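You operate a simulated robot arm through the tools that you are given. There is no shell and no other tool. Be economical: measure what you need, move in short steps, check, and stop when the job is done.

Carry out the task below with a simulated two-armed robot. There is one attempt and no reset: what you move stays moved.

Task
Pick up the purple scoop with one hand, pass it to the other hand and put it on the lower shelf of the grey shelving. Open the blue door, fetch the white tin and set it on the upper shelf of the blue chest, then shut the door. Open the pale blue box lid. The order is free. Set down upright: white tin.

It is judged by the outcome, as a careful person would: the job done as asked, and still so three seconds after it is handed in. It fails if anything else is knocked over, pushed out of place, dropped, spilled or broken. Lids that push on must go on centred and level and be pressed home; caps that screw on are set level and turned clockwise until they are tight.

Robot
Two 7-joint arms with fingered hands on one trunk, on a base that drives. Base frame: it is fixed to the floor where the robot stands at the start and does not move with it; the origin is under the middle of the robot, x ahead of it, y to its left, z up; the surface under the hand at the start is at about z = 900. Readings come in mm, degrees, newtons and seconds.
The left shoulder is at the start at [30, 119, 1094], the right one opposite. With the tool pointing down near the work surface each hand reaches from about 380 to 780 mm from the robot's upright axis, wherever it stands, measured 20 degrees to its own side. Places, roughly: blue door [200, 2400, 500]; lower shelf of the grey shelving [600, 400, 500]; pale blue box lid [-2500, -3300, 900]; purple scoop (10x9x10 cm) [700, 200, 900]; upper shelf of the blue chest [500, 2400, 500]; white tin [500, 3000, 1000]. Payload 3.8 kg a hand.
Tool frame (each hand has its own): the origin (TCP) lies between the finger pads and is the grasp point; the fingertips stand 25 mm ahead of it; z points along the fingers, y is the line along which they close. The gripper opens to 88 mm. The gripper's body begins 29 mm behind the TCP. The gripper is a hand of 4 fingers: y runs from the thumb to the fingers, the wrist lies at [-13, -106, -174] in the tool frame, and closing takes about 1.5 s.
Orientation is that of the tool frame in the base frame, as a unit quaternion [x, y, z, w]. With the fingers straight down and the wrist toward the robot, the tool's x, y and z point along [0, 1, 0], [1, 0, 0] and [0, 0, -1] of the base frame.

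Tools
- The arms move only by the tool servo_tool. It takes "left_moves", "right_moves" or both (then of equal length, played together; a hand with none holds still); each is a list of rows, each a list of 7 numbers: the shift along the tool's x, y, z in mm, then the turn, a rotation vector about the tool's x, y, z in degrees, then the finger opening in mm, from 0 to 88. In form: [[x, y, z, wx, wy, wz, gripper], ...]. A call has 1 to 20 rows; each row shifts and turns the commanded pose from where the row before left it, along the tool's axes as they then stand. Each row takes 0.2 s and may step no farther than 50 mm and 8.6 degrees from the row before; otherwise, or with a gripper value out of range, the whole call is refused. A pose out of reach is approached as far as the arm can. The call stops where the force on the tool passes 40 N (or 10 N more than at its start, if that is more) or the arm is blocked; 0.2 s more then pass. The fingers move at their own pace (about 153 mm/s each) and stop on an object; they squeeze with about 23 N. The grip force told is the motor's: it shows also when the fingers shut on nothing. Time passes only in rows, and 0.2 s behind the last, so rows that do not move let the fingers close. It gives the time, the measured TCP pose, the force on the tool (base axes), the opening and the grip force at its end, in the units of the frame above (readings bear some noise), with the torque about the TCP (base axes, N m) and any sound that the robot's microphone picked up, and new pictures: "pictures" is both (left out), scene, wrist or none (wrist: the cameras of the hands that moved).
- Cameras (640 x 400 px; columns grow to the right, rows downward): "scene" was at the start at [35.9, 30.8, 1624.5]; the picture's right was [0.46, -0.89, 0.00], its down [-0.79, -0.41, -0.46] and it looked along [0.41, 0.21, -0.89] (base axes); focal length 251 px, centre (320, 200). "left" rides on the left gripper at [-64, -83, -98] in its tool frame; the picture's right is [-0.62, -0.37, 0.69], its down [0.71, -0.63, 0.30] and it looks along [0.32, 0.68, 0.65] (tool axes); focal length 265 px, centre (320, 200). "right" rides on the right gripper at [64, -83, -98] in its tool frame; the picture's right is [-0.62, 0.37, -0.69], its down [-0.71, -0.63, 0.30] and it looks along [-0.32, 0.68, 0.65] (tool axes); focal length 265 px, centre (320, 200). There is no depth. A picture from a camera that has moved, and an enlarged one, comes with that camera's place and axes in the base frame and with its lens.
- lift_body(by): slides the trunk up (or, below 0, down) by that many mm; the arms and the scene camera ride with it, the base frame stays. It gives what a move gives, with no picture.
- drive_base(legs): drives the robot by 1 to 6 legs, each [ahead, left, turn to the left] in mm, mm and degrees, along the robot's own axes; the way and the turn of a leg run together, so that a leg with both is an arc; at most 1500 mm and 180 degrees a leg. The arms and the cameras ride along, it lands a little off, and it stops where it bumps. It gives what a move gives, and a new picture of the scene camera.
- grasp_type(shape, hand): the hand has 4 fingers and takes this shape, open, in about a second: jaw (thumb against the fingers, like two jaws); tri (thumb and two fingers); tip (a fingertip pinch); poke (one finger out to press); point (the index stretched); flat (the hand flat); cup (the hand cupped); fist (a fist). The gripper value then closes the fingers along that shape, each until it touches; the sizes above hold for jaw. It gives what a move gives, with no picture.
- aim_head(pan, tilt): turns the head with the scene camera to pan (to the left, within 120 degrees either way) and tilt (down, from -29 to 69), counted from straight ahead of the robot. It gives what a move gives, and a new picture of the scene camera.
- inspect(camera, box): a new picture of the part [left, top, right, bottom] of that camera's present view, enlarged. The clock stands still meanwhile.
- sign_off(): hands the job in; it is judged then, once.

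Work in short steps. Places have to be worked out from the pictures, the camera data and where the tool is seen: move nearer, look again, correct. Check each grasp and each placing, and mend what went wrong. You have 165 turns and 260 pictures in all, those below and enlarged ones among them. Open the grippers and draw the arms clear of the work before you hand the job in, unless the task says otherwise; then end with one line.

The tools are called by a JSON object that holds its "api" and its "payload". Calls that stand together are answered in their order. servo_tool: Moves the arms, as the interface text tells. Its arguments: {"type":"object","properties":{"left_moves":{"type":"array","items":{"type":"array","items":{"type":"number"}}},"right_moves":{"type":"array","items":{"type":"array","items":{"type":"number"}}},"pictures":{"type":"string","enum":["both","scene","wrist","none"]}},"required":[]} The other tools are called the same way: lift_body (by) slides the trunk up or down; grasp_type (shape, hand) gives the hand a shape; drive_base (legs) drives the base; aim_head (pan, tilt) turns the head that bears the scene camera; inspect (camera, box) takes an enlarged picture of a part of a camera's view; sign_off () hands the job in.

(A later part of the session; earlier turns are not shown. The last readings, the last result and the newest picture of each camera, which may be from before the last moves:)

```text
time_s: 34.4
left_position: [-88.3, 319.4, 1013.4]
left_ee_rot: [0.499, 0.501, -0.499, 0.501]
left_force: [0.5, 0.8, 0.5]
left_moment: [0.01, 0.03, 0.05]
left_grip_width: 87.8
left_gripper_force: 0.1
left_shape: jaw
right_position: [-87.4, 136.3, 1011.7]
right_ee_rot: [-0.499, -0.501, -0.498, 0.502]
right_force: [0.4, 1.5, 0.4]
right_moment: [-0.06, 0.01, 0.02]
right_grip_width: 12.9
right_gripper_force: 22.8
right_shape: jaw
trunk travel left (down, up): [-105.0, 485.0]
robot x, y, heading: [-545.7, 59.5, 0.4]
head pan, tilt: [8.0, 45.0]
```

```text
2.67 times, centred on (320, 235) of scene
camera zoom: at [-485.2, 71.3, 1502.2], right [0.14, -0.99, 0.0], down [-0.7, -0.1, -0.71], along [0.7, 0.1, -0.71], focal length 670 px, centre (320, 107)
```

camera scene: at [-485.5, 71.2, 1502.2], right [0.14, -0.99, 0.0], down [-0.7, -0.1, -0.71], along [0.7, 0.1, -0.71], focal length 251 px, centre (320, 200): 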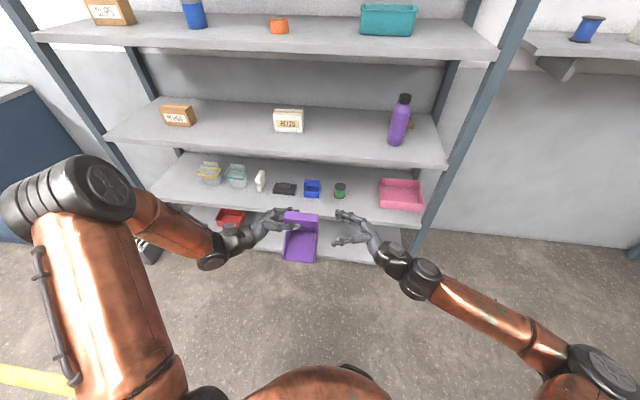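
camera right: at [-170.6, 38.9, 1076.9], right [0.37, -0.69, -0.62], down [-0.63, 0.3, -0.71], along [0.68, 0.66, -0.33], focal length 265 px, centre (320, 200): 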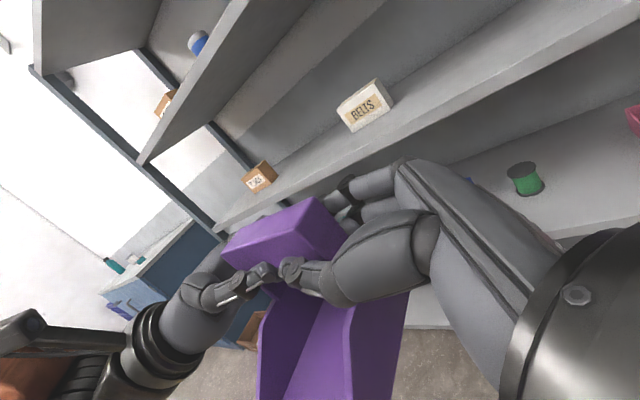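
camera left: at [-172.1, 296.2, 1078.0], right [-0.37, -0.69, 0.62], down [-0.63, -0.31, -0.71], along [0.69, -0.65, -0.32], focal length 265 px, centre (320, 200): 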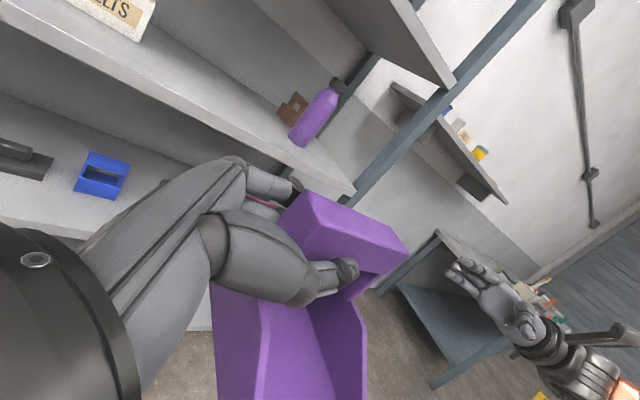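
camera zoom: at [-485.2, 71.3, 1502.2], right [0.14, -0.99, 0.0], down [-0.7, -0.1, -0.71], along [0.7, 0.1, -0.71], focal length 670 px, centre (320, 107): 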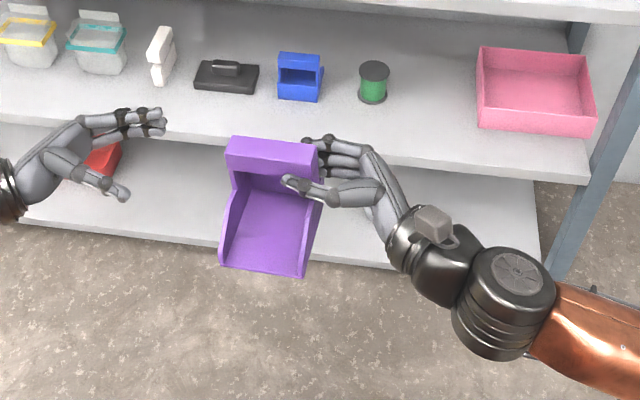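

The right hand holds the scoop alone now. I move it right, turn it to face forward, and lift the left hand out of the way.

{"api": "servo_tool", "payload": {"right_moves": [[0, 0, -46, 0, 0, 0, 0], [0, 0, -46, 0, 0, 0, 0], [0, 0, -46, 0, 0, 0, 0], [0, 0, -46, 0, 0, 0, 0], [0, 0, -46, 0, 0, 0, 0], [0, 0, 0, -8.18, 0, 0, 0], [0, 0, 0, -8.18, 0, 0, 0], [0, 0, 0, -8.18, 0, 0, 0], [0, 0, 0, -8.18, 0, 0, 0], [0, 0, 0, -8.18, 0, 0, 0], [0, 0, 0, -8.18, 0, 0, 0], [0, 0, 0, -8.18, 0, 0, 0], [0, 0, 0, -8.18, 0, 0, 0], [0, 0, 0, -8.18, 0, 0, 0], [0, 0, 0, -8.18, 0, 0, 0], [0, 0, 0, -8.18, 0, 0, 0], [0, 0, 0, 0, 0, 0, 0]], "left_moves": [[-30, -15, 0, 0, 0, 0, 88], [-30, -15, 0, 0, 0, 0, 88], [-30, -15, 0, 0, 0, 0, 88], [-30, -15, 0, 0, 0, 0, 88], [0, 0, 0, 0, 0, 0, 88], [0, 0, 0, 0, 0, 0, 88], [0, 0, 0, 0, 0, 0, 88], [0, 0, 0, 0, 0, 0, 88], [0, 0, 0, 0, 0, 0, 88], [0, 0, 0, 0, 0, 0, 88], [0, 0, 0, 0, 0, 0, 88], [0, 0, 0, 0, 0, 0, 88], [0, 0, 0, 0, 0, 0, 88], [0, 0, 0, 0, 0, 0, 88], [0, 0, 0, 0, 0, 0, 88], [0, 0, 0, 0, 0, 0, 88], [0, 0, 0, 0, 0, 0, 88]], "pictures": "scene"}}

{"api": "lift_body", "payload": {"by": -100}}

```text
time_s: 38.0
left_position: [-147.8, 318.4, 1132.0]
left_ee_rot: [0.498, 0.501, -0.499, 0.502]
left_force: [0.4, 0.1, 0.0]
left_moment: [0.01, 0.0, 0.02]
left_grip_width: 87.7
left_gripper_force: 0.0
left_shape: jaw
right_position: [-85.1, -94.7, 1010.6]
right_ee_rot: [0.708, 0.001, 0.707, -0.001]
right_force: [-0.4, -0.4, -0.2]
right_moment: [0.01, 0.01, -0.02]
right_grip_width: 12.3
right_gripper_force: 23.0
right_shape: jaw
right hand out of reach, approached as far as the arm can: row 12
trunk travel left (down, up): [-105.0, 485.0]
robot x, y, heading: [-545.2, 59.3, 0.3]
head pan, tilt: [8.0, 45.0]
camera scene: at [-485.4, 71.2, 1502.2], right [0.14, -0.99, 0.0], down [-0.7, -0.1, -0.71], along [0.7, 0.1, -0.71], focal length 251 px, centre (320, 200)
```

scene: 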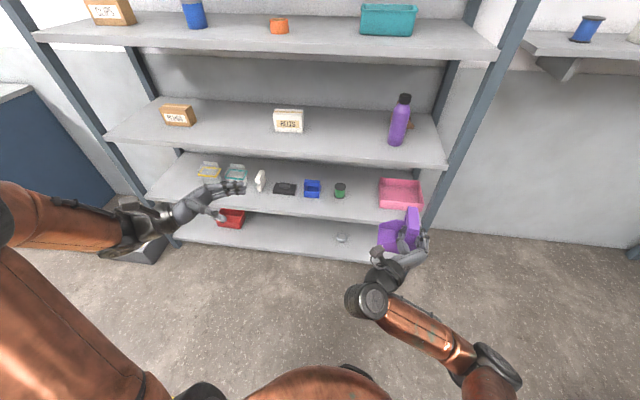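

```text
time_s: 39.3
left_position: [-147.4, 318.8, 1032.1]
left_ee_rot: [0.498, 0.501, -0.499, 0.501]
left_force: [-0.6, 0.4, 0.7]
left_moment: [-0.01, -0.02, -0.03]
left_grip_width: 87.8
left_gripper_force: 0.0
left_shape: jaw
right_position: [-85.1, -95.1, 911.9]
right_ee_rot: [0.707, 0.002, 0.707, -0.003]
right_force: [0.8, 0.2, -0.6]
right_moment: [-0.02, 0.02, 0.04]
right_grip_width: 12.3
right_gripper_force: 23.0
right_shape: jaw
trunk travel left (down, up): [-5.0, 585.0]
robot x, y, heading: [-548.0, 60.2, 0.3]
head pan, tilt: [8.0, 45.0]
```

Lowering the right hand to z≈640 while still well clear of the shelving.

{"api": "servo_tool", "payload": {"right_moves": [[-45, 0, 10, 0, 0, 0, 0], [-45, 0, 10, 0, 0, 0, 0], [-45, 0, 10, 0, 0, 0, 0], [-45, 0, 10, 0, 0, 0, 0], [-45, 0, 10, 0, 0, 0, 0], [-45, 0, 10, 0, 0, 0, 0], [0, 0, 0, 0, 0, 0, 0]], "pictures": "both"}}

```text
time_s: 40.9
left_position: [-147.6, 319.4, 1033.2]
left_ee_rot: [0.499, 0.501, -0.498, 0.502]
left_force: [-0.8, -0.3, -0.9]
left_moment: [0.0, 0.02, -0.01]
left_grip_width: 87.4
left_gripper_force: 0.0
left_shape: jaw
right_position: [-23.7, -96.4, 639.5]
right_ee_rot: [0.708, 0.003, 0.707, -0.003]
right_force: [-0.1, -0.4, 0.5]
right_moment: [-0.01, -0.03, 0.0]
right_grip_width: 12.0
right_gripper_force: 23.2
right_shape: jaw
trunk travel left (down, up): [-5.0, 585.0]
robot x, y, heading: [-544.1, 58.8, 0.2]
head pan, tilt: [8.0, 45.0]
camera scene: at [-485.3, 71.6, 1402.2], right [0.14, -0.99, 0.0], down [-0.7, -0.1, -0.71], along [0.7, 0.1, -0.71], focal length 251 px, centre (320, 200)
camera right: at [-123.2, -13.3, 704.4], right [-0.69, -0.37, -0.62], down [0.3, 0.63, -0.71], along [0.66, -0.68, -0.32], focal length 265 px, centre (320, 200)
```

scene: 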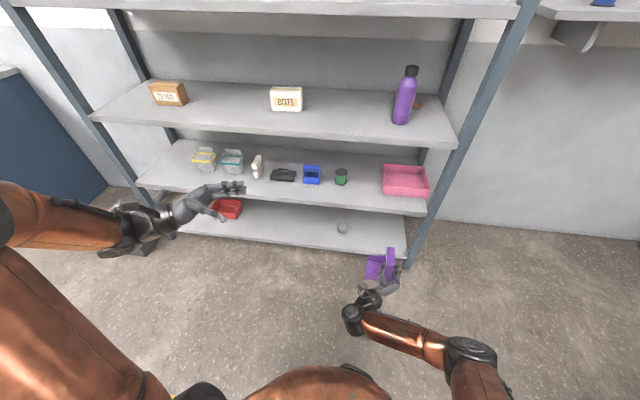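
right: 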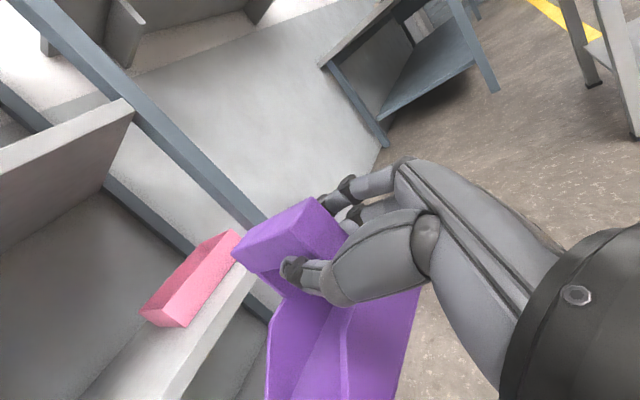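

I re-measure the third shelf from here before driving in.

{"api": "inspect", "payload": {"camera": "scene", "box": [260, 130, 468, 260]}}

```text
3.08 times, centred on (364, 195) of scene
camera zoom: at [-485.3, 71.6, 1402.2], right [0.14, -0.99, 0.0], down [-0.7, -0.1, -0.71], along [0.7, 0.1, -0.71], focal length 773 px, centre (185, 215)
```

zoom: 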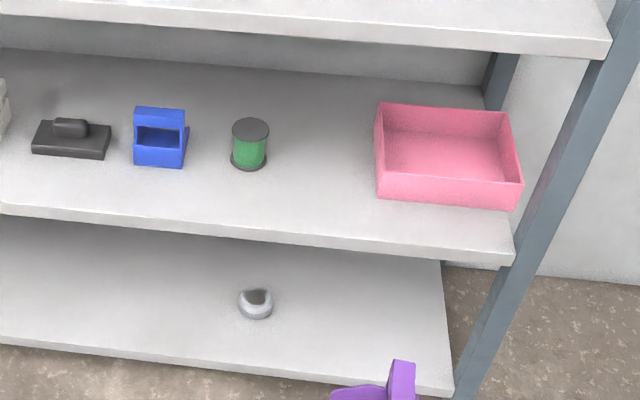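

Gap confirmed: spool at y≈106, tray edge at y≈−115, shelf z≈505, front edge x≈395. Driving ahead 400 and left 59.

{"api": "drive_base", "payload": {"legs": [[0, 59, 0], [400, 0, -0.3]]}}

{"api": "aim_head", "payload": {"pan": -10, "tilt": 55}}

```text
time_s: 44.0
left_position: [252.8, 371.8, 1032.1]
left_ee_rot: [-0.501, -0.498, 0.502, -0.498]
left_force: [0.9, 1.0, 0.7]
left_moment: [-0.01, 0.0, 0.03]
left_grip_width: 87.8
left_gripper_force: 0.0
left_shape: jaw
right_position: [371.3, -43.6, 640.5]
right_ee_rot: [0.708, -0.001, 0.706, 0.002]
right_force: [0.0, 0.0, 1.6]
right_moment: [0.0, 0.04, 0.03]
right_grip_width: 12.3
right_gripper_force: 23.1
right_shape: jaw
trunk travel left (down, up): [-5.0, 585.0]
robot x, y, heading: [-148.9, 120.7, -0.3]
head pan, tilt: [8.0, 45.0]
camera scene: at [-87.5, 129.4, 1402.1], right [0.13, -0.99, 0.0], down [-0.7, -0.09, -0.71], along [0.7, 0.09, -0.71], focal length 251 px, centre (320, 200)
```

scene: 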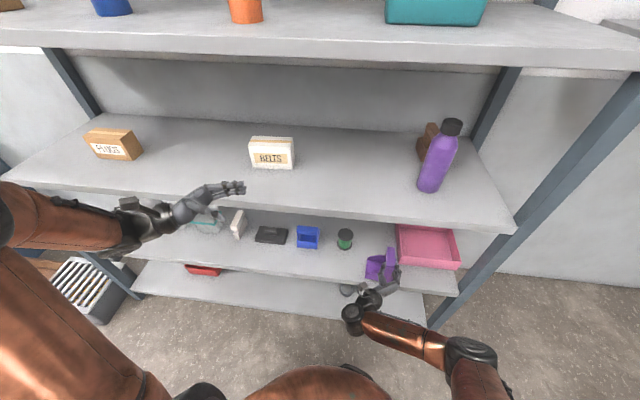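

```text
time_s: 44.8
left_position: [251.7, 373.0, 1032.1]
left_ee_rot: [-0.502, -0.498, 0.503, -0.498]
left_force: [0.0, -0.1, -0.1]
left_moment: [0.03, 0.0, 0.01]
left_grip_width: 87.9
left_gripper_force: 0.0
left_shape: jaw
right_position: [371.7, -44.2, 641.1]
right_ee_rot: [0.708, -0.002, 0.706, 0.002]
right_force: [0.0, -0.5, 0.5]
right_moment: [-0.01, 0.0, -0.01]
right_grip_width: 12.5
right_gripper_force: 23.2
right_shape: jaw
trunk travel left (down, up): [-5.0, 585.0]
robot x, y, heading: [-146.4, 120.8, -0.5]
head pan, tilt: [-10.0, 55.0]
camera scene: at [-97.7, 105.7, 1388.8], right [-0.18, -0.98, 0.0], down [-0.81, 0.15, -0.57], along [0.56, -0.1, -0.82], focal length 251 px, centre (320, 200)
```

scene: 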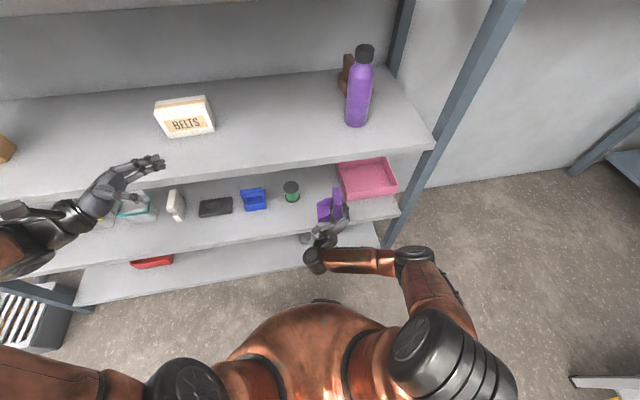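

Zooming in to check clearance between the scoop, tray and spool.

{"api": "inspect", "payload": {"camera": "scene", "box": [240, 140, 416, 250]}}

{"api": "inspect", "payload": {"camera": "right", "box": [0, 0, 640, 400]}}

```text
3.64 times, centred on (328, 195) of scene
camera zoom: at [-97.7, 105.7, 1388.8], right [-0.18, -0.98, 0.0], down [-0.81, 0.15, -0.57], along [0.56, -0.1, -0.82], focal length 913 px, centre (291, 218)
```

zoom: 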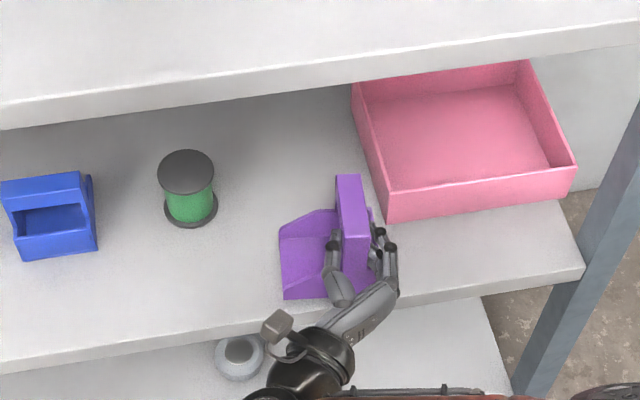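

```text
1.00 times, centred on (320, 200) of right (not enlarged: the box is as wide or as high as the picture)
camera zoom: at [273.0, 40.3, 704.8], right [-0.7, -0.36, -0.62], down [0.31, 0.63, -0.72], along [0.65, -0.69, -0.32], focal length 265 px, centre (320, 200)
```

zoom: 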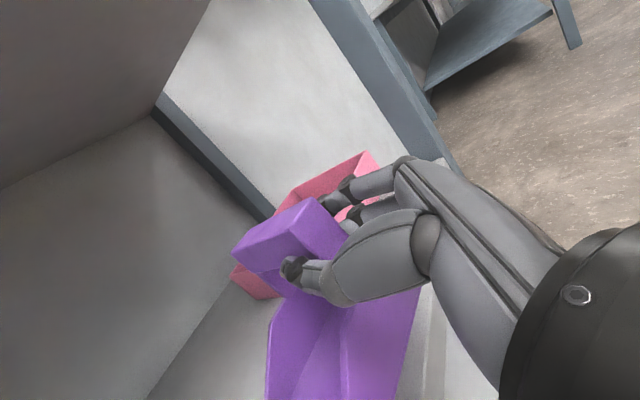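

Clear. I shift 19 mm left, 79 mm in, then lower 45 mm and look.

{"api": "servo_tool", "payload": {"right_moves": [[0, -19, 0, 0, 0, 0, 0], [0, 0, 40, 0, 0, 0, 0], [0, 0, 39, 0, 0, 0, 0], [-15, 0, 0, 0, 0, 0, 0], [-15, 0, 0, 0, 0, 0, 0], [-15, 0, 0, 0, 0, 0, 0], [0, 0, 0, 0, 0, 0, 0]], "pictures": "none"}}

{"api": "inspect", "payload": {"camera": "scene", "box": [240, 140, 416, 250]}}

```text
time_s: 46.4
left_position: [250.9, 373.0, 1032.2]
left_ee_rot: [0.502, 0.497, -0.501, 0.499]
left_force: [0.0, 0.1, 0.0]
left_moment: [0.03, -0.01, 0.04]
left_grip_width: 87.7
left_gripper_force: 0.0
left_shape: jaw
right_position: [450.1, -25.4, 596.6]
right_ee_rot: [0.706, -0.001, 0.708, 0.003]
right_force: [-0.6, 1.7, 6.5]
right_moment: [-0.08, -0.21, 0.02]
right_grip_width: 12.2
right_gripper_force: 23.8
right_shape: jaw
trunk travel left (down, up): [-5.0, 585.0]
robot x, y, heading: [-150.9, 113.6, -0.1]
head pan, tilt: [-10.0, 55.0]
```

```text
3.64 times, centred on (328, 195) of scene
camera zoom: at [-98.5, 106.0, 1388.9], right [-0.18, -0.98, 0.0], down [-0.81, 0.15, -0.57], along [0.56, -0.1, -0.82], focal length 913 px, centre (291, 218)
```

zoom: 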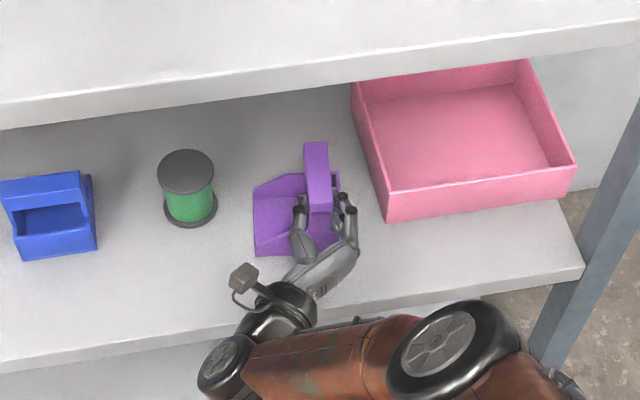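

Contact begins (6.5 N up). Press down a little further to settle the scoop flat, then open.

{"api": "servo_tool", "payload": {"right_moves": [[-2, 0, 0, 0, 0, 0, 0], [-2, 0, 0, 0, 0, 0, 0], [0, 0, 0, 0, 0, 0, 0]], "pictures": "wrist"}}

```text
time_s: 47.2
left_position: [251.4, 373.7, 1033.3]
left_ee_rot: [0.502, 0.498, -0.501, 0.499]
left_force: [0.5, -0.3, -0.1]
left_moment: [0.0, 0.02, 0.02]
left_grip_width: 87.6
left_gripper_force: 0.0
left_shape: jaw
right_position: [449.2, -27.0, 594.4]
right_ee_rot: [0.706, 0.0, 0.708, 0.004]
right_force: [0.6, 1.2, 22.7]
right_moment: [-0.4, -0.32, 0.02]
right_grip_width: 12.5
right_gripper_force: 23.3
right_shape: jaw
trunk travel left (down, up): [-5.0, 585.0]
robot x, y, heading: [-145.9, 118.1, -0.7]
head pan, tilt: [-10.0, 55.0]
camera right: at [351.3, 58.4, 657.4], right [-0.69, -0.37, -0.62], down [0.31, 0.63, -0.71], along [0.65, -0.69, -0.32], focal length 265 px, centre (320, 200)
```

right: 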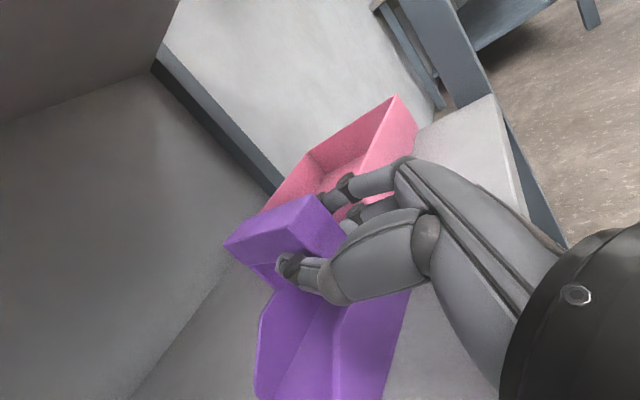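

Firm contact at 22 N: the scoop rests on the shelf. Ease 2 mm up, open and draw back straight out.

{"api": "servo_tool", "payload": {"right_moves": [[2, 0, 0, 0, 0, 0, 0], [0, 0, 0, 0, 0, 0, 30], [0, 0, 0, 0, 0, 0, 60], [0, 0, 0, 0, 0, 0, 70], [0, 0, 0, 0, 0, 0, 70], [0, 0, -20, 0, 0, 0, 70], [0, 0, -40, 0, 0, 0, 70], [0, 0, -40, 0, 0, 0, 70], [0, 0, 0, 0, 0, 0, 70]], "pictures": "wrist"}}

{"api": "inspect", "payload": {"camera": "scene", "box": [240, 140, 416, 250]}}

```text
time_s: 49.2
left_position: [252.9, 372.2, 1032.2]
left_ee_rot: [-0.502, -0.498, 0.502, -0.498]
left_force: [0.6, 0.5, 0.0]
left_moment: [-0.03, 0.01, 0.0]
left_grip_width: 87.8
left_gripper_force: 0.1
left_shape: jaw
right_position: [349.6, -25.0, 592.9]
right_ee_rot: [0.707, -0.002, 0.707, 0.002]
right_force: [0.6, -0.3, 0.0]
right_moment: [-0.01, 0.01, -0.02]
right_grip_width: 70.0
right_gripper_force: 0.2
right_shape: jaw
trunk travel left (down, up): [-5.0, 585.0]
robot x, y, heading: [-143.5, 117.7, -0.6]
head pan, tilt: [-10.0, 55.0]
camera right: at [250.7, 59.0, 657.4], right [-0.7, -0.36, -0.62], down [0.31, 0.63, -0.72], along [0.65, -0.69, -0.32], focal length 265 px, centre (320, 200)
```

right: 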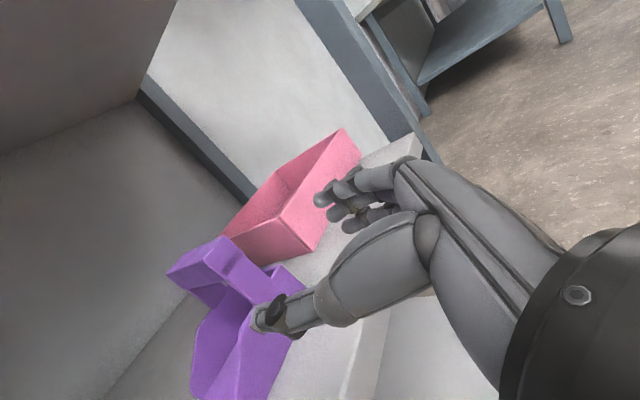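

```text
3.64 times, centred on (328, 195) of scene
camera zoom: at [-97.8, 105.7, 1388.8], right [-0.18, -0.98, 0.0], down [-0.81, 0.15, -0.57], along [0.56, -0.1, -0.82], focal length 913 px, centre (291, 218)
```

zoom: 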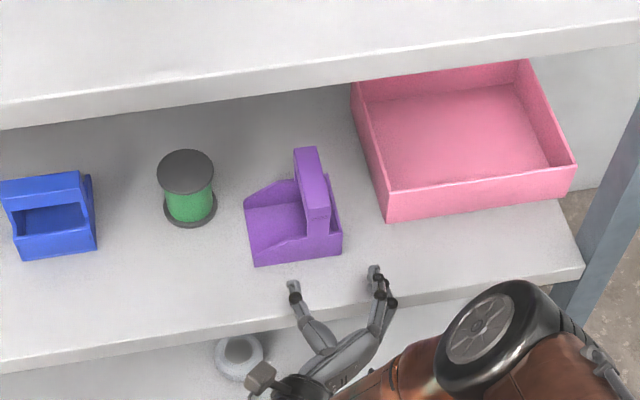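

The scoop stands upright on the lower shelf. Backing off and looking toward the blue chest to the left.

{"api": "drive_base", "payload": {"legs": [[-500, 0, 0]]}}

{"api": "lift_body", "payload": {"by": 200}}

{"api": "aim_head", "payload": {"pan": 60, "tilt": 25}}

```text
time_s: 52.1
left_position: [-237.2, 373.2, 1032.0]
left_ee_rot: [0.504, 0.497, -0.503, 0.497]
left_force: [-0.2, -0.3, -0.4]
left_moment: [-0.01, 0.04, 0.0]
left_grip_width: 87.9
left_gripper_force: 0.0
left_shape: jaw
right_position: [-145.9, -23.4, 594.4]
right_ee_rot: [0.707, -0.005, 0.707, 0.005]
right_force: [0.3, 0.4, -0.5]
right_moment: [0.03, -0.01, -0.01]
right_grip_width: 69.6
right_gripper_force: 0.1
right_shape: jaw
trunk travel left (down, up): [-5.0, 585.0]
robot x, y, heading: [-641.7, 123.2, -0.5]
head pan, tilt: [-10.0, 55.0]
camera scene: at [-590.9, 110.3, 1388.8], right [-0.19, -0.98, 0.0], down [-0.8, 0.15, -0.57], along [0.56, -0.11, -0.82], focal length 251 px, centre (320, 200)
```

scene: 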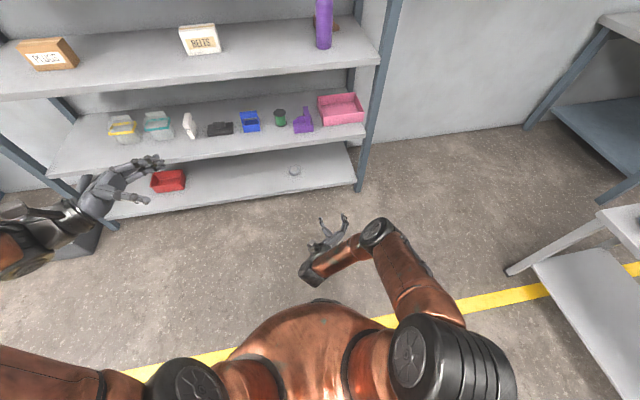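

```text
time_s: 54.2
left_position: [-239.3, 375.4, 1232.0]
left_ee_rot: [0.503, 0.497, -0.503, 0.497]
left_force: [0.5, -0.2, 0.4]
left_moment: [0.01, -0.01, 0.0]
left_grip_width: 87.7
left_gripper_force: 0.0
left_shape: jaw
right_position: [-144.2, -24.2, 792.7]
right_ee_rot: [0.708, -0.004, 0.706, 0.004]
right_force: [-0.2, -0.7, -0.1]
right_moment: [0.01, 0.0, 0.0]
right_grip_width: 69.7
right_gripper_force: 0.0
right_shape: jaw
trunk travel left (down, up): [-205.0, 385.0]
robot x, y, heading: [-639.8, 121.6, -0.6]
head pan, tilt: [-10.0, 55.0]
```

```text
time_s: 55.6
left_position: [-238.7, 374.3, 1231.7]
left_ee_rot: [-0.503, -0.496, 0.503, -0.497]
left_force: [0.3, -0.6, -0.5]
left_moment: [0.03, 0.0, -0.01]
left_grip_width: 87.7
left_gripper_force: 0.1
left_shape: jaw
right_position: [-143.8, -23.1, 791.8]
right_ee_rot: [0.708, -0.004, 0.707, 0.005]
right_force: [0.7, -0.5, 0.5]
right_moment: [-0.03, 0.01, 0.01]
right_grip_width: 69.8
right_gripper_force: 0.1
right_shape: jaw
trunk travel left (down, up): [-205.0, 385.0]
robot x, y, heading: [-641.0, 121.7, -1.0]
head pan, tilt: [60.0, 25.0]
camera scene: at [-614.1, 202.9, 1632.7], right [0.86, -0.51, 0.0], down [-0.22, -0.36, -0.91], along [0.46, 0.78, -0.42], focal length 251 px, centre (320, 200)
```

scene: 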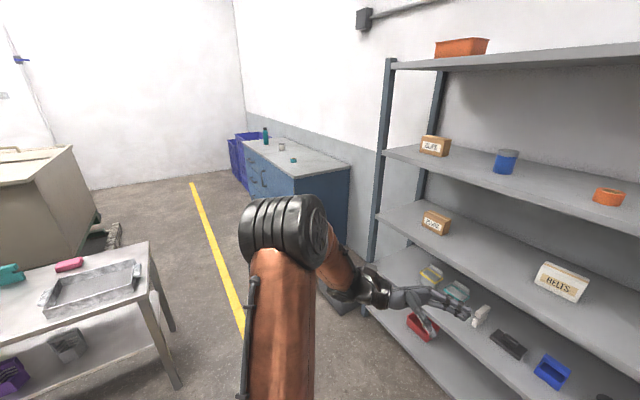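

Zooming on the blue chest.

{"api": "inspect", "payload": {"camera": "scene", "box": [216, 110, 376, 210]}}

```text
4.00 times, centred on (296, 160) of scene
camera zoom: at [-614.1, 202.9, 1632.7], right [0.86, -0.51, 0.0], down [-0.22, -0.36, -0.91], along [0.46, 0.78, -0.42], focal length 1004 px, centre (416, 360)
```

zoom: 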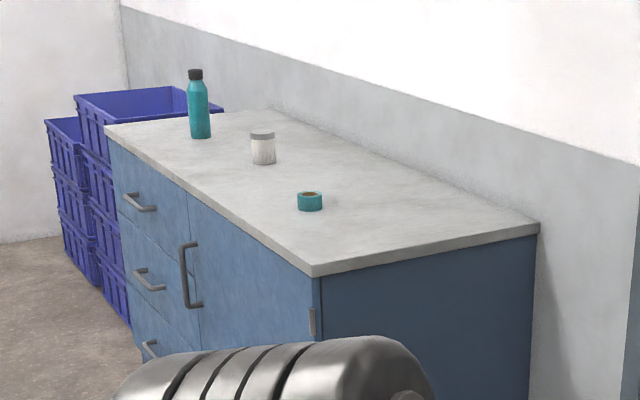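

The chest: door with hinge at the right (y≈2030) and bar handle at its left (y≈2750, z≈600–750); tin on top at ≈[497,2980,910]. Driving left along the aisle at x≈−460.

{"api": "drive_base", "payload": {"legs": [[180, 0, 0.8], [0, 1400, 0]]}}

{"api": "aim_head", "payload": {"pan": 40, "tilt": 30}}

```text
time_s: 63.6
left_position: [-68.7, 1751.4, 1231.6]
left_ee_rot: [0.498, 0.502, -0.498, 0.503]
left_force: [-0.6, 0.2, -0.5]
left_moment: [0.04, 0.0, 0.0]
left_grip_width: 87.7
left_gripper_force: 0.1
left_shape: jaw
right_position: [33.8, 1355.2, 792.9]
right_ee_rot: [0.708, 0.004, 0.706, -0.003]
right_force: [-0.2, 0.6, -0.5]
right_moment: [0.01, -0.02, -0.01]
right_grip_width: 69.4
right_gripper_force: 0.0
right_shape: jaw
trunk travel left (down, up): [-205.0, 385.0]
robot x, y, heading: [-466.7, 1490.6, 0.5]
head pan, tilt: [60.0, 25.0]
camera scene: at [-441.0, 1572.0, 1632.7], right [0.87, -0.49, 0.0], down [-0.21, -0.37, -0.91], along [0.45, 0.79, -0.42], focal length 251 px, centre (320, 200)
```

scene: 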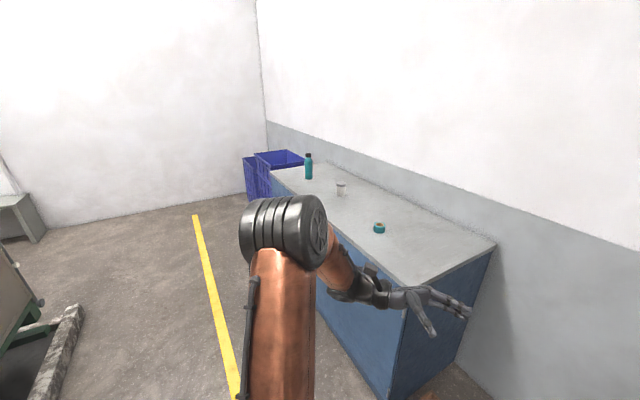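

```text
time_s: 64.4
left_position: [-70.3, 1751.7, 1231.8]
left_ee_rot: [0.498, 0.502, -0.498, 0.502]
left_force: [0.2, 0.8, -0.2]
left_moment: [0.03, 0.03, -0.01]
left_grip_width: 87.7
left_gripper_force: 0.0
left_shape: jaw
right_position: [33.8, 1355.0, 791.6]
right_ee_rot: [0.708, 0.004, 0.706, -0.003]
right_force: [0.2, -0.1, 0.0]
right_moment: [0.02, 0.03, 0.0]
right_grip_width: 69.7
right_gripper_force: 0.1
right_shape: jaw
trunk travel left (down, up): [-205.0, 385.0]
robot x, y, heading: [-464.0, 1489.2, 0.4]
head pan, tilt: [40.0, 30.0]
camera scene: at [-417.6, 1550.3, 1624.8], right [0.65, -0.76, 0.0], down [-0.38, -0.33, -0.87], along [0.66, 0.56, -0.5], focal length 251 px, centre (320, 200)
```

scene: 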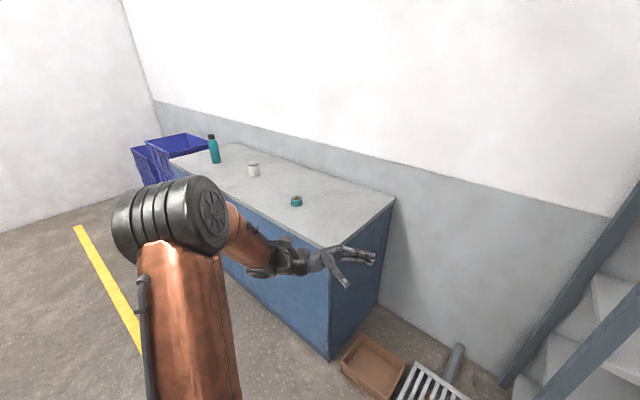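

Path is clear; continue left 1300 mm, then look at the door.

{"api": "drive_base", "payload": {"legs": [[-100, 1300, -0.4]]}}

{"api": "aim_head", "payload": {"pan": -12, "tilt": 40}}

```text
time_s: 71.0
left_position: [-170.5, 3050.4, 1232.1]
left_ee_rot: [0.501, 0.499, -0.501, 0.499]
left_force: [0.4, -0.9, 0.7]
left_moment: [0.03, 0.02, -0.03]
left_grip_width: 87.6
left_gripper_force: 0.1
left_shape: jaw
right_position: [-72.5, 2652.9, 792.7]
right_ee_rot: [0.708, 0.001, 0.706, 0.001]
right_force: [-0.4, -0.2, -0.2]
right_moment: [0.0, -0.03, 0.01]
right_grip_width: 69.8
right_gripper_force: 0.1
right_shape: jaw
trunk travel left (down, up): [-205.0, 385.0]
robot x, y, heading: [-574.1, 2791.7, -0.5]
head pan, tilt: [40.0, 30.0]
camera scene: at [-521.0, 2853.5, 1624.8], right [0.64, -0.77, 0.0], down [-0.38, -0.32, -0.87], along [0.67, 0.55, -0.5], focal length 251 px, centre (320, 200)
```

scene: 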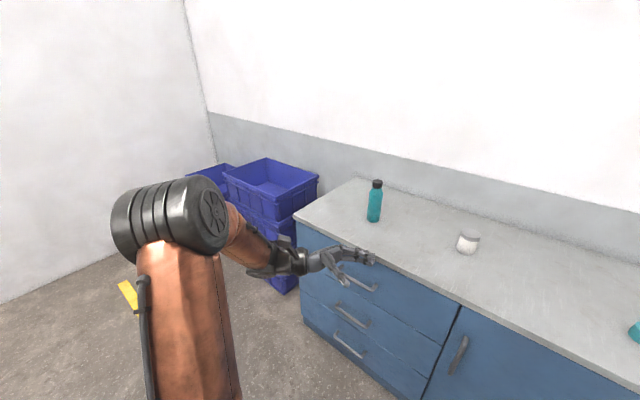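

```text
time_s: 72.2
left_position: [-170.5, 3050.1, 1231.8]
left_ee_rot: [0.502, 0.499, -0.5, 0.499]
left_force: [1.3, 1.1, -0.5]
left_moment: [-0.01, -0.02, 0.06]
left_grip_width: 88.1
left_gripper_force: 0.1
left_shape: jaw
right_position: [-71.5, 2651.0, 793.9]
right_ee_rot: [0.707, -0.001, 0.707, 0.001]
right_force: [-0.3, 0.2, -0.1]
right_moment: [-0.01, -0.01, 0.0]
right_grip_width: 69.7
right_gripper_force: 0.0
right_shape: jaw
trunk travel left (down, up): [-205.0, 385.0]
robot x, y, heading: [-570.5, 2795.6, -0.3]
head pan, tilt: [-12.0, 40.0]
camera scene: at [-507.4, 2777.2, 1609.5], right [-0.21, -0.98, 0.0], down [-0.63, 0.14, -0.77], along [0.75, -0.16, -0.64], focal length 251 px, centre (320, 200)
```

scene: 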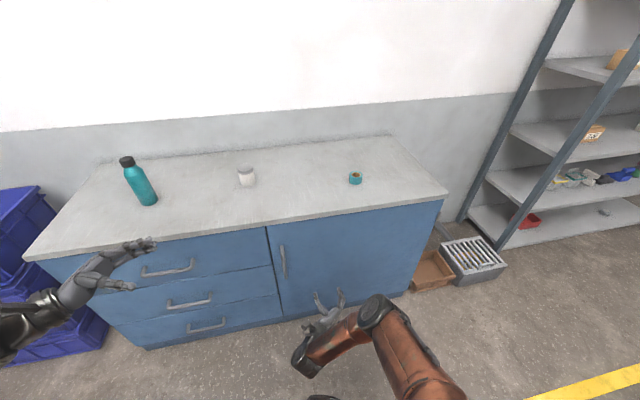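

Zooming on the door handle, hinge and tin.

{"api": "inspect", "payload": {"camera": "scene", "box": [250, 210, 362, 280]}}

{"api": "inspect", "payload": {"camera": "scene", "box": [230, 170, 470, 320]}}

```text
5.71 times, centred on (306, 245) of scene
camera zoom: at [-507.4, 2777.2, 1609.5], right [-0.21, -0.98, 0.0], down [-0.63, 0.14, -0.77], along [0.75, -0.16, -0.64], focal length 1435 px, centre (400, -57)
```

zoom: 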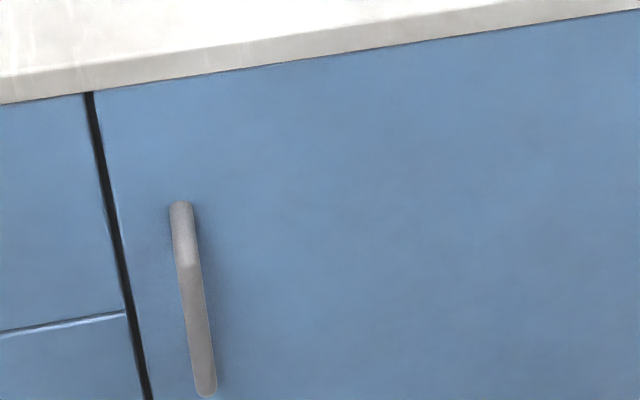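

```text
2.67 times, centred on (350, 245) of scene
camera zoom: at [-507.4, 2777.2, 1609.5], right [-0.21, -0.98, 0.0], down [-0.63, 0.14, -0.77], along [0.75, -0.16, -0.64], focal length 670 px, centre (240, 80)
```

zoom: 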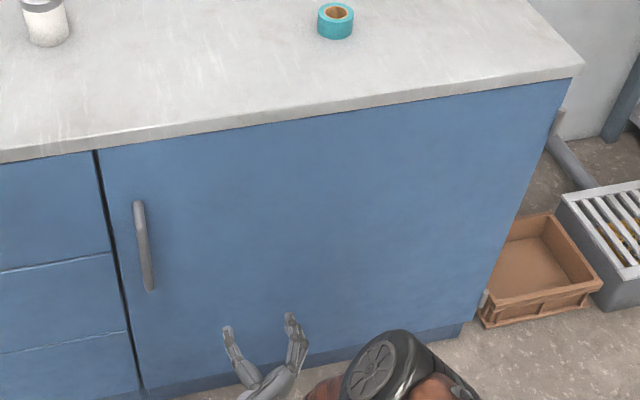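

Handle is at y≈2794, z≈555–790, around x≈190; hinge at y≈2030. Shift robot left 143 and trunk down 120 to align the right hand.

{"api": "drive_base", "payload": {"legs": [[0, 145, 0.3]]}}

{"api": "lift_body", "payload": {"by": -122}}

{"api": "inspect", "payload": {"camera": "right", "box": [0, 0, 640, 400]}}

{"api": "inspect", "payload": {"camera": "scene", "box": [160, 150, 480, 350]}}

```text
time_s: 73.5
left_position: [-170.6, 3199.3, 1231.5]
left_ee_rot: [0.5, 0.499, -0.5, 0.5]
left_force: [0.2, 0.2, -0.2]
left_moment: [0.0, 0.0, -0.01]
left_grip_width: 87.7
left_gripper_force: 0.1
left_shape: jaw
right_position: [-71.6, 2801.3, 792.5]
right_ee_rot: [0.707, 0.001, 0.708, 0.0]
right_force: [0.8, -0.3, -0.1]
right_moment: [0.0, 0.0, 0.01]
right_grip_width: 69.8
right_gripper_force: 0.0
right_shape: jaw
trunk travel left (down, up): [-205.0, 385.0]
robot x, y, heading: [-570.0, 2937.9, 0.1]
head pan, tilt: [-12.0, 40.0]
camera scene: at [-507.0, 2924.8, 1609.5], right [-0.21, -0.98, 0.0], down [-0.63, 0.13, -0.77], along [0.75, -0.16, -0.64], focal length 251 px, centre (320, 200)
```

scene: 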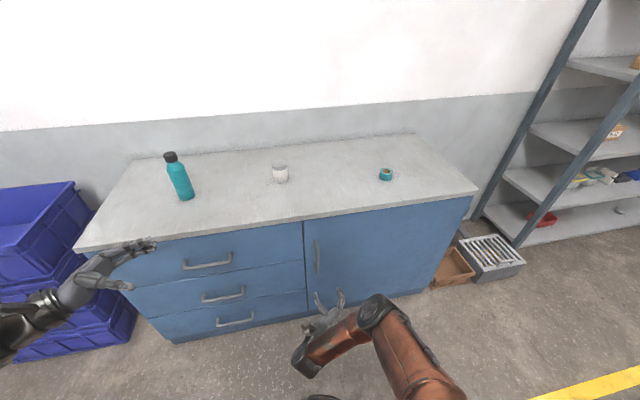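

```text
time_s: 75.1
left_position: [-170.7, 3195.7, 1109.7]
left_ee_rot: [0.5, 0.5, -0.499, 0.501]
left_force: [-0.3, 0.3, 0.0]
left_moment: [-0.02, -0.02, 0.02]
left_grip_width: 87.8
left_gripper_force: 0.0
left_shape: jaw
right_position: [-71.3, 2799.8, 670.2]
right_ee_rot: [0.707, 0.001, 0.707, -0.001]
right_force: [-0.3, -0.6, -0.4]
right_moment: [-0.01, 0.0, 0.02]
right_grip_width: 69.6
right_gripper_force: 0.0
right_shape: jaw
trunk travel left (down, up): [-83.0, 507.0]
robot x, y, heading: [-569.5, 2936.8, -0.1]
head pan, tilt: [-12.0, 40.0]
```

```text
1.00 times, centred on (320, 200) of right (not enlarged: the box is as wide or as high as the picture)
camera zoom: at [-170.0, 2883.5, 735.6], right [-0.69, -0.37, -0.62], down [0.3, 0.63, -0.71], along [0.65, -0.68, -0.32], focal length 265 px, centre (320, 200)
```

zoom: 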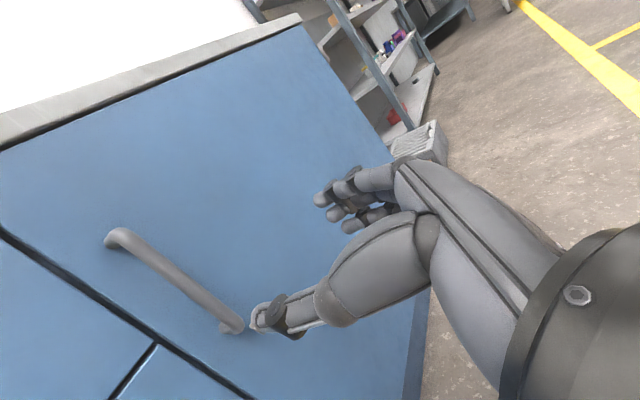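

```text
2.00 times, centred on (320, 250) of scene
camera zoom: at [-507.2, 2922.4, 1487.6], right [-0.21, -0.98, 0.0], down [-0.63, 0.13, -0.77], along [0.75, -0.16, -0.64], focal length 502 px, centre (320, 100)
```

zoom: 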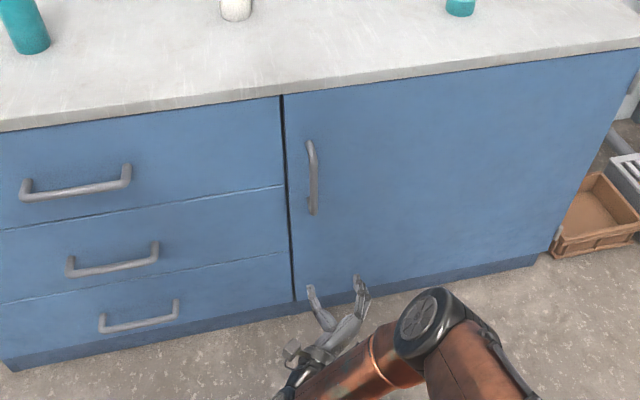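

Triangulated: handle bar at x≈210, y≈2790, z 560–755. Drive ahead 195 mm to bring the fingertips just before it.

{"api": "drive_base", "payload": {"legs": [[195, -8, 0]]}}

{"api": "inspect", "payload": {"camera": "right", "box": [0, 0, 640, 400]}}

{"api": "aim_head", "payload": {"pan": -12, "tilt": 52}}

```text
time_s: 76.6
left_position: [24.7, 3188.7, 1109.8]
left_ee_rot: [0.499, 0.5, -0.5, 0.501]
left_force: [-0.6, 0.0, -0.5]
left_moment: [0.0, 0.01, 0.01]
left_grip_width: 87.8
left_gripper_force: 0.0
left_shape: jaw
right_position: [125.3, 2791.8, 668.9]
right_ee_rot: [0.708, 0.001, 0.707, -0.001]
right_force: [0.2, -0.6, -0.4]
right_moment: [-0.01, -0.01, 0.05]
right_grip_width: 69.6
right_gripper_force: 0.1
right_shape: jaw
trunk travel left (down, up): [-83.0, 507.0]
robot x, y, heading: [-373.1, 2932.7, 0.1]
head pan, tilt: [-12.0, 40.0]
camera scene: at [-310.4, 2914.7, 1487.4], right [-0.21, -0.98, 0.0], down [-0.63, 0.13, -0.77], along [0.75, -0.16, -0.64], focal length 251 px, centre (320, 200)
```

scene: 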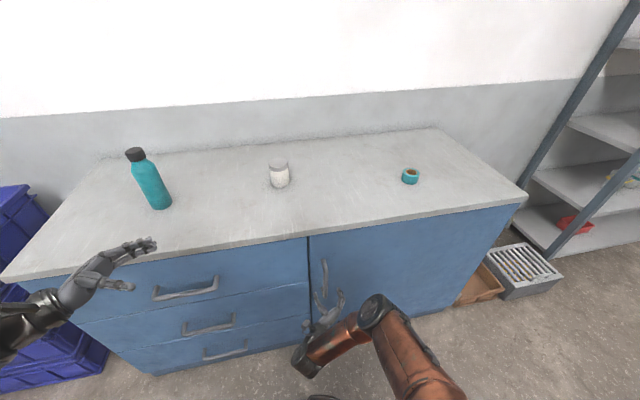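

```text
1.00 times, centred on (320, 200) of right (not enlarged: the box is as wide or as high as the picture)
camera zoom: at [25.9, 2876.2, 734.9], right [-0.69, -0.37, -0.62], down [0.3, 0.63, -0.72], along [0.65, -0.68, -0.33], focal length 265 px, centre (320, 200)
```

zoom: 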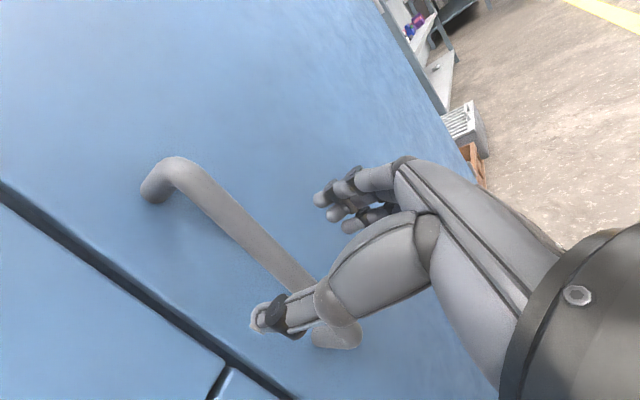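

```text
time_s: 77.4
left_position: [24.0, 3189.8, 1110.2]
left_ee_rot: [0.499, 0.501, -0.499, 0.501]
left_force: [0.4, 0.3, -0.6]
left_moment: [-0.06, 0.02, -0.01]
left_grip_width: 87.6
left_gripper_force: 0.0
left_shape: jaw
right_position: [123.7, 2792.2, 671.4]
right_ee_rot: [0.708, 0.0, 0.706, -0.001]
right_force: [0.0, -0.7, 0.9]
right_moment: [0.0, 0.01, -0.01]
right_grip_width: 69.9
right_gripper_force: 0.1
right_shape: jaw
trunk travel left (down, up): [-83.0, 507.0]
robot x, y, heading: [-373.5, 2931.5, 0.0]
head pan, tilt: [-12.0, 52.0]
camera scene: at [-321.5, 2916.7, 1470.7], right [-0.21, -0.98, 0.0], down [-0.77, 0.16, -0.62], along [0.6, -0.13, -0.79], focal length 251 px, centre (320, 200)
```

scene: 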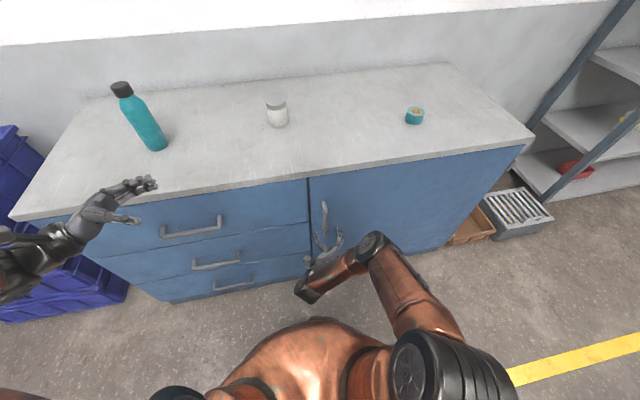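

Two-view triangulation gives the bar at x≈190, y≈2788. Advance 62 mm and close loosely around it.

{"api": "servo_tool", "payload": {"right_moves": [[0, 2, 20, 0, 0, 0, 80], [0, 1, 20, 0, 0, 0, 80], [0, 0, 20, 0, 0, 0, 80], [0, 0, 0, 0, 0, 0, 80], [0, 0, 0, 0, 0, 0, 0], [0, 0, 0, 0, 0, 0, 0], [0, 0, 0, 0, 0, 0, 0], [0, 0, 0, 0, 0, 0, 0], [0, 0, 0, 0, 0, 0, 0], [0, 0, 0, 0, 0, 0, 0]], "pictures": "both"}}

{"api": "inspect", "payload": {"camera": "scene", "box": [260, 180, 420, 280]}}

```text
time_s: 79.6
left_position: [22.8, 3189.1, 1110.6]
left_ee_rot: [0.499, 0.5, -0.5, 0.501]
left_force: [0.1, 1.0, -0.2]
left_moment: [-0.02, 0.04, 0.02]
left_grip_width: 87.6
left_gripper_force: 0.0
left_shape: jaw
right_position: [183.9, 2789.9, 671.4]
right_ee_rot: [0.708, 0.001, 0.707, -0.001]
right_force: [-0.4, 3.0, 0.6]
right_moment: [-0.05, 0.0, -0.03]
right_grip_width: 0.0
right_gripper_force: 23.5
right_shape: jaw
trunk travel left (down, up): [-83.0, 507.0]
robot x, y, heading: [-372.6, 2929.4, 0.4]
head pan, tilt: [-12.0, 52.0]
camera scene: at [-321.7, 2917.1, 1470.6], right [-0.21, -0.98, 0.0], down [-0.77, 0.16, -0.62], along [0.6, -0.13, -0.79], focal length 251 px, centre (320, 200)
camera right: at [84.8, 2874.4, 735.6], right [-0.69, -0.37, -0.62], down [0.3, 0.63, -0.72], along [0.66, -0.68, -0.32], focal length 265 px, centre (320, 200)
```

scene: 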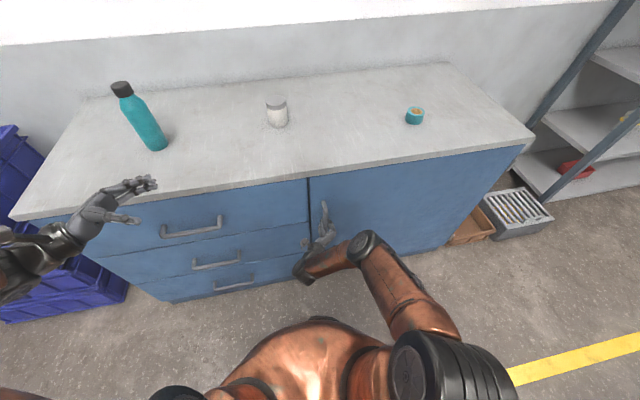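
right: 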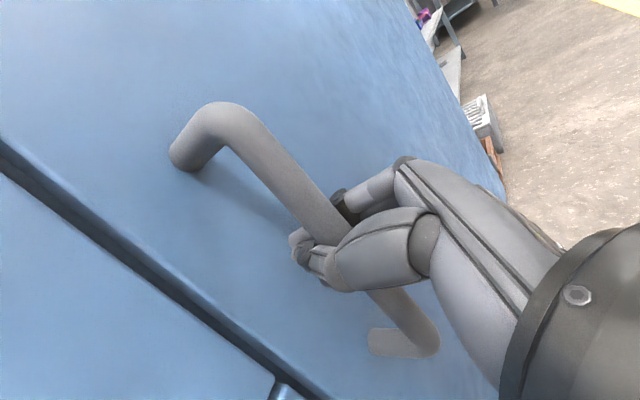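

```text
4.00 times, centred on (340, 230) of scene
camera zoom: at [-321.7, 2917.1, 1470.6], right [-0.21, -0.98, 0.0], down [-0.77, 0.16, -0.62], along [0.6, -0.13, -0.79], focal length 1004 px, centre (240, 80)
```

zoom: 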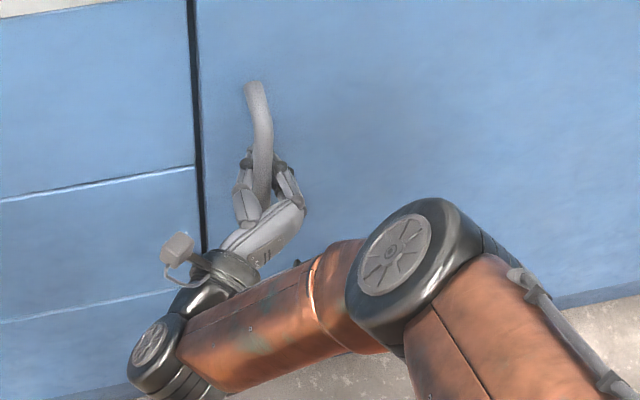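

The fingers wrap the bar with the tips behind it. I swing the base rigidly about the hinge (≈[230,2030]) for the first 10°.

{"api": "drive_base", "payload": {"legs": [[-157, -105, 10]]}}

{"api": "inspect", "payload": {"camera": "right", "box": [0, 0, 640, 400]}}

```text
time_s: 81.1
left_position: [-176.9, 3136.1, 1110.7]
left_ee_rot: [0.454, 0.542, -0.454, 0.543]
left_force: [-0.3, 0.1, 0.3]
left_moment: [0.03, 0.03, 0.01]
left_grip_width: 87.9
left_gripper_force: 0.0
left_shape: jaw
right_position: [52.3, 2771.7, 671.7]
right_ee_rot: [0.704, 0.063, 0.705, -0.063]
right_force: [-1.3, 0.8, -1.4]
right_moment: [-0.04, 0.0, -0.04]
right_grip_width: 0.0
right_gripper_force: 22.6
right_shape: jaw
trunk travel left (down, up): [-83.0, 507.0]
robot x, y, heading: [-518.3, 2810.2, 10.4]
head pan, tilt: [-12.0, 52.0]
camera scene: at [-469.2, 2807.7, 1470.7], right [-0.03, -1.0, 0.0], down [-0.79, 0.03, -0.62], along [0.62, -0.02, -0.79], focal length 251 px, centre (320, 200)
```

scene: 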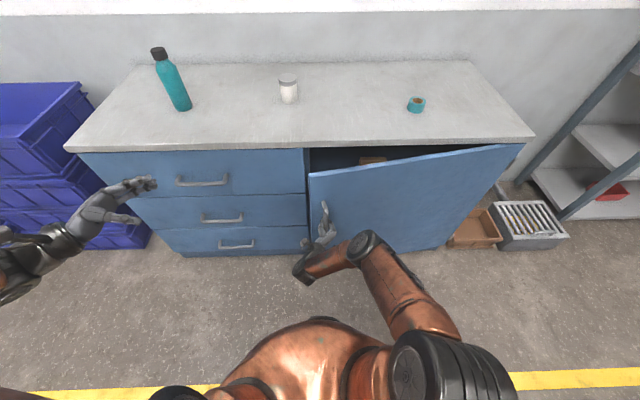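

```text
1.00 times, centred on (320, 200) of right (not enlarged: the box is as wide or as high as the picture)
camera zoom: at [-61.2, 2837.4, 735.8], right [-0.62, -0.49, -0.62], down [0.19, 0.67, -0.71], along [0.76, -0.56, -0.32], focal length 265 px, centre (320, 200)
```

zoom: 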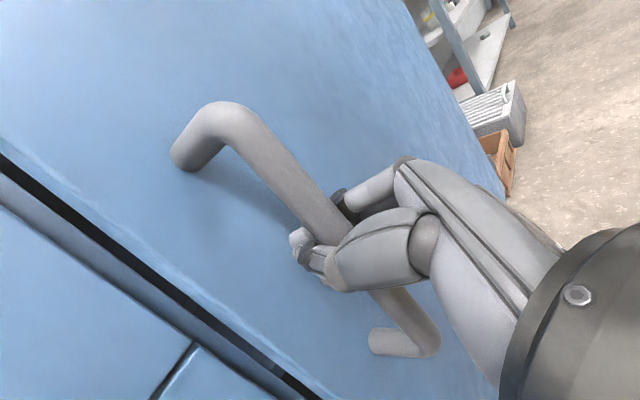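

The door follows perfectly. Continue two more 10° legs.

{"api": "drive_base", "payload": {"legs": [[-157, -105, 10], [-157, -105, 10]]}}

```text
time_s: 83.8
left_position: [-525.3, 2932.2, 1109.4]
left_ee_rot: [0.355, 0.611, -0.353, 0.613]
left_force: [0.0, -0.4, 0.7]
left_moment: [-0.02, -0.02, 0.04]
left_grip_width: 87.7
left_gripper_force: 0.2
left_shape: jaw
right_position: [-190.4, 2665.2, 670.6]
right_ee_rot: [0.684, 0.183, 0.682, -0.183]
right_force: [-9.7, 14.8, -0.7]
right_moment: [-0.03, -0.03, -0.14]
right_grip_width: 0.0
right_gripper_force: 23.3
right_shape: jaw
trunk travel left (down, up): [-83.0, 507.0]
robot x, y, heading: [-741.2, 2509.1, 29.8]
head pan, tilt: [-12.0, 52.0]
camera scene: at [-690.5, 2524.5, 1470.7], right [0.31, -0.95, 0.0], down [-0.75, -0.24, -0.62], along [0.59, 0.19, -0.79], focal length 251 px, centre (320, 200)
```

scene: 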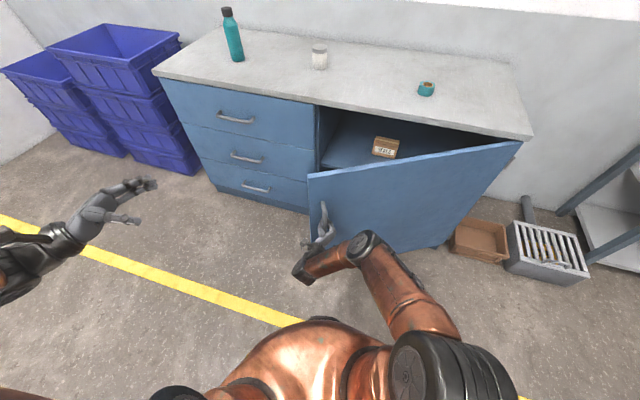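

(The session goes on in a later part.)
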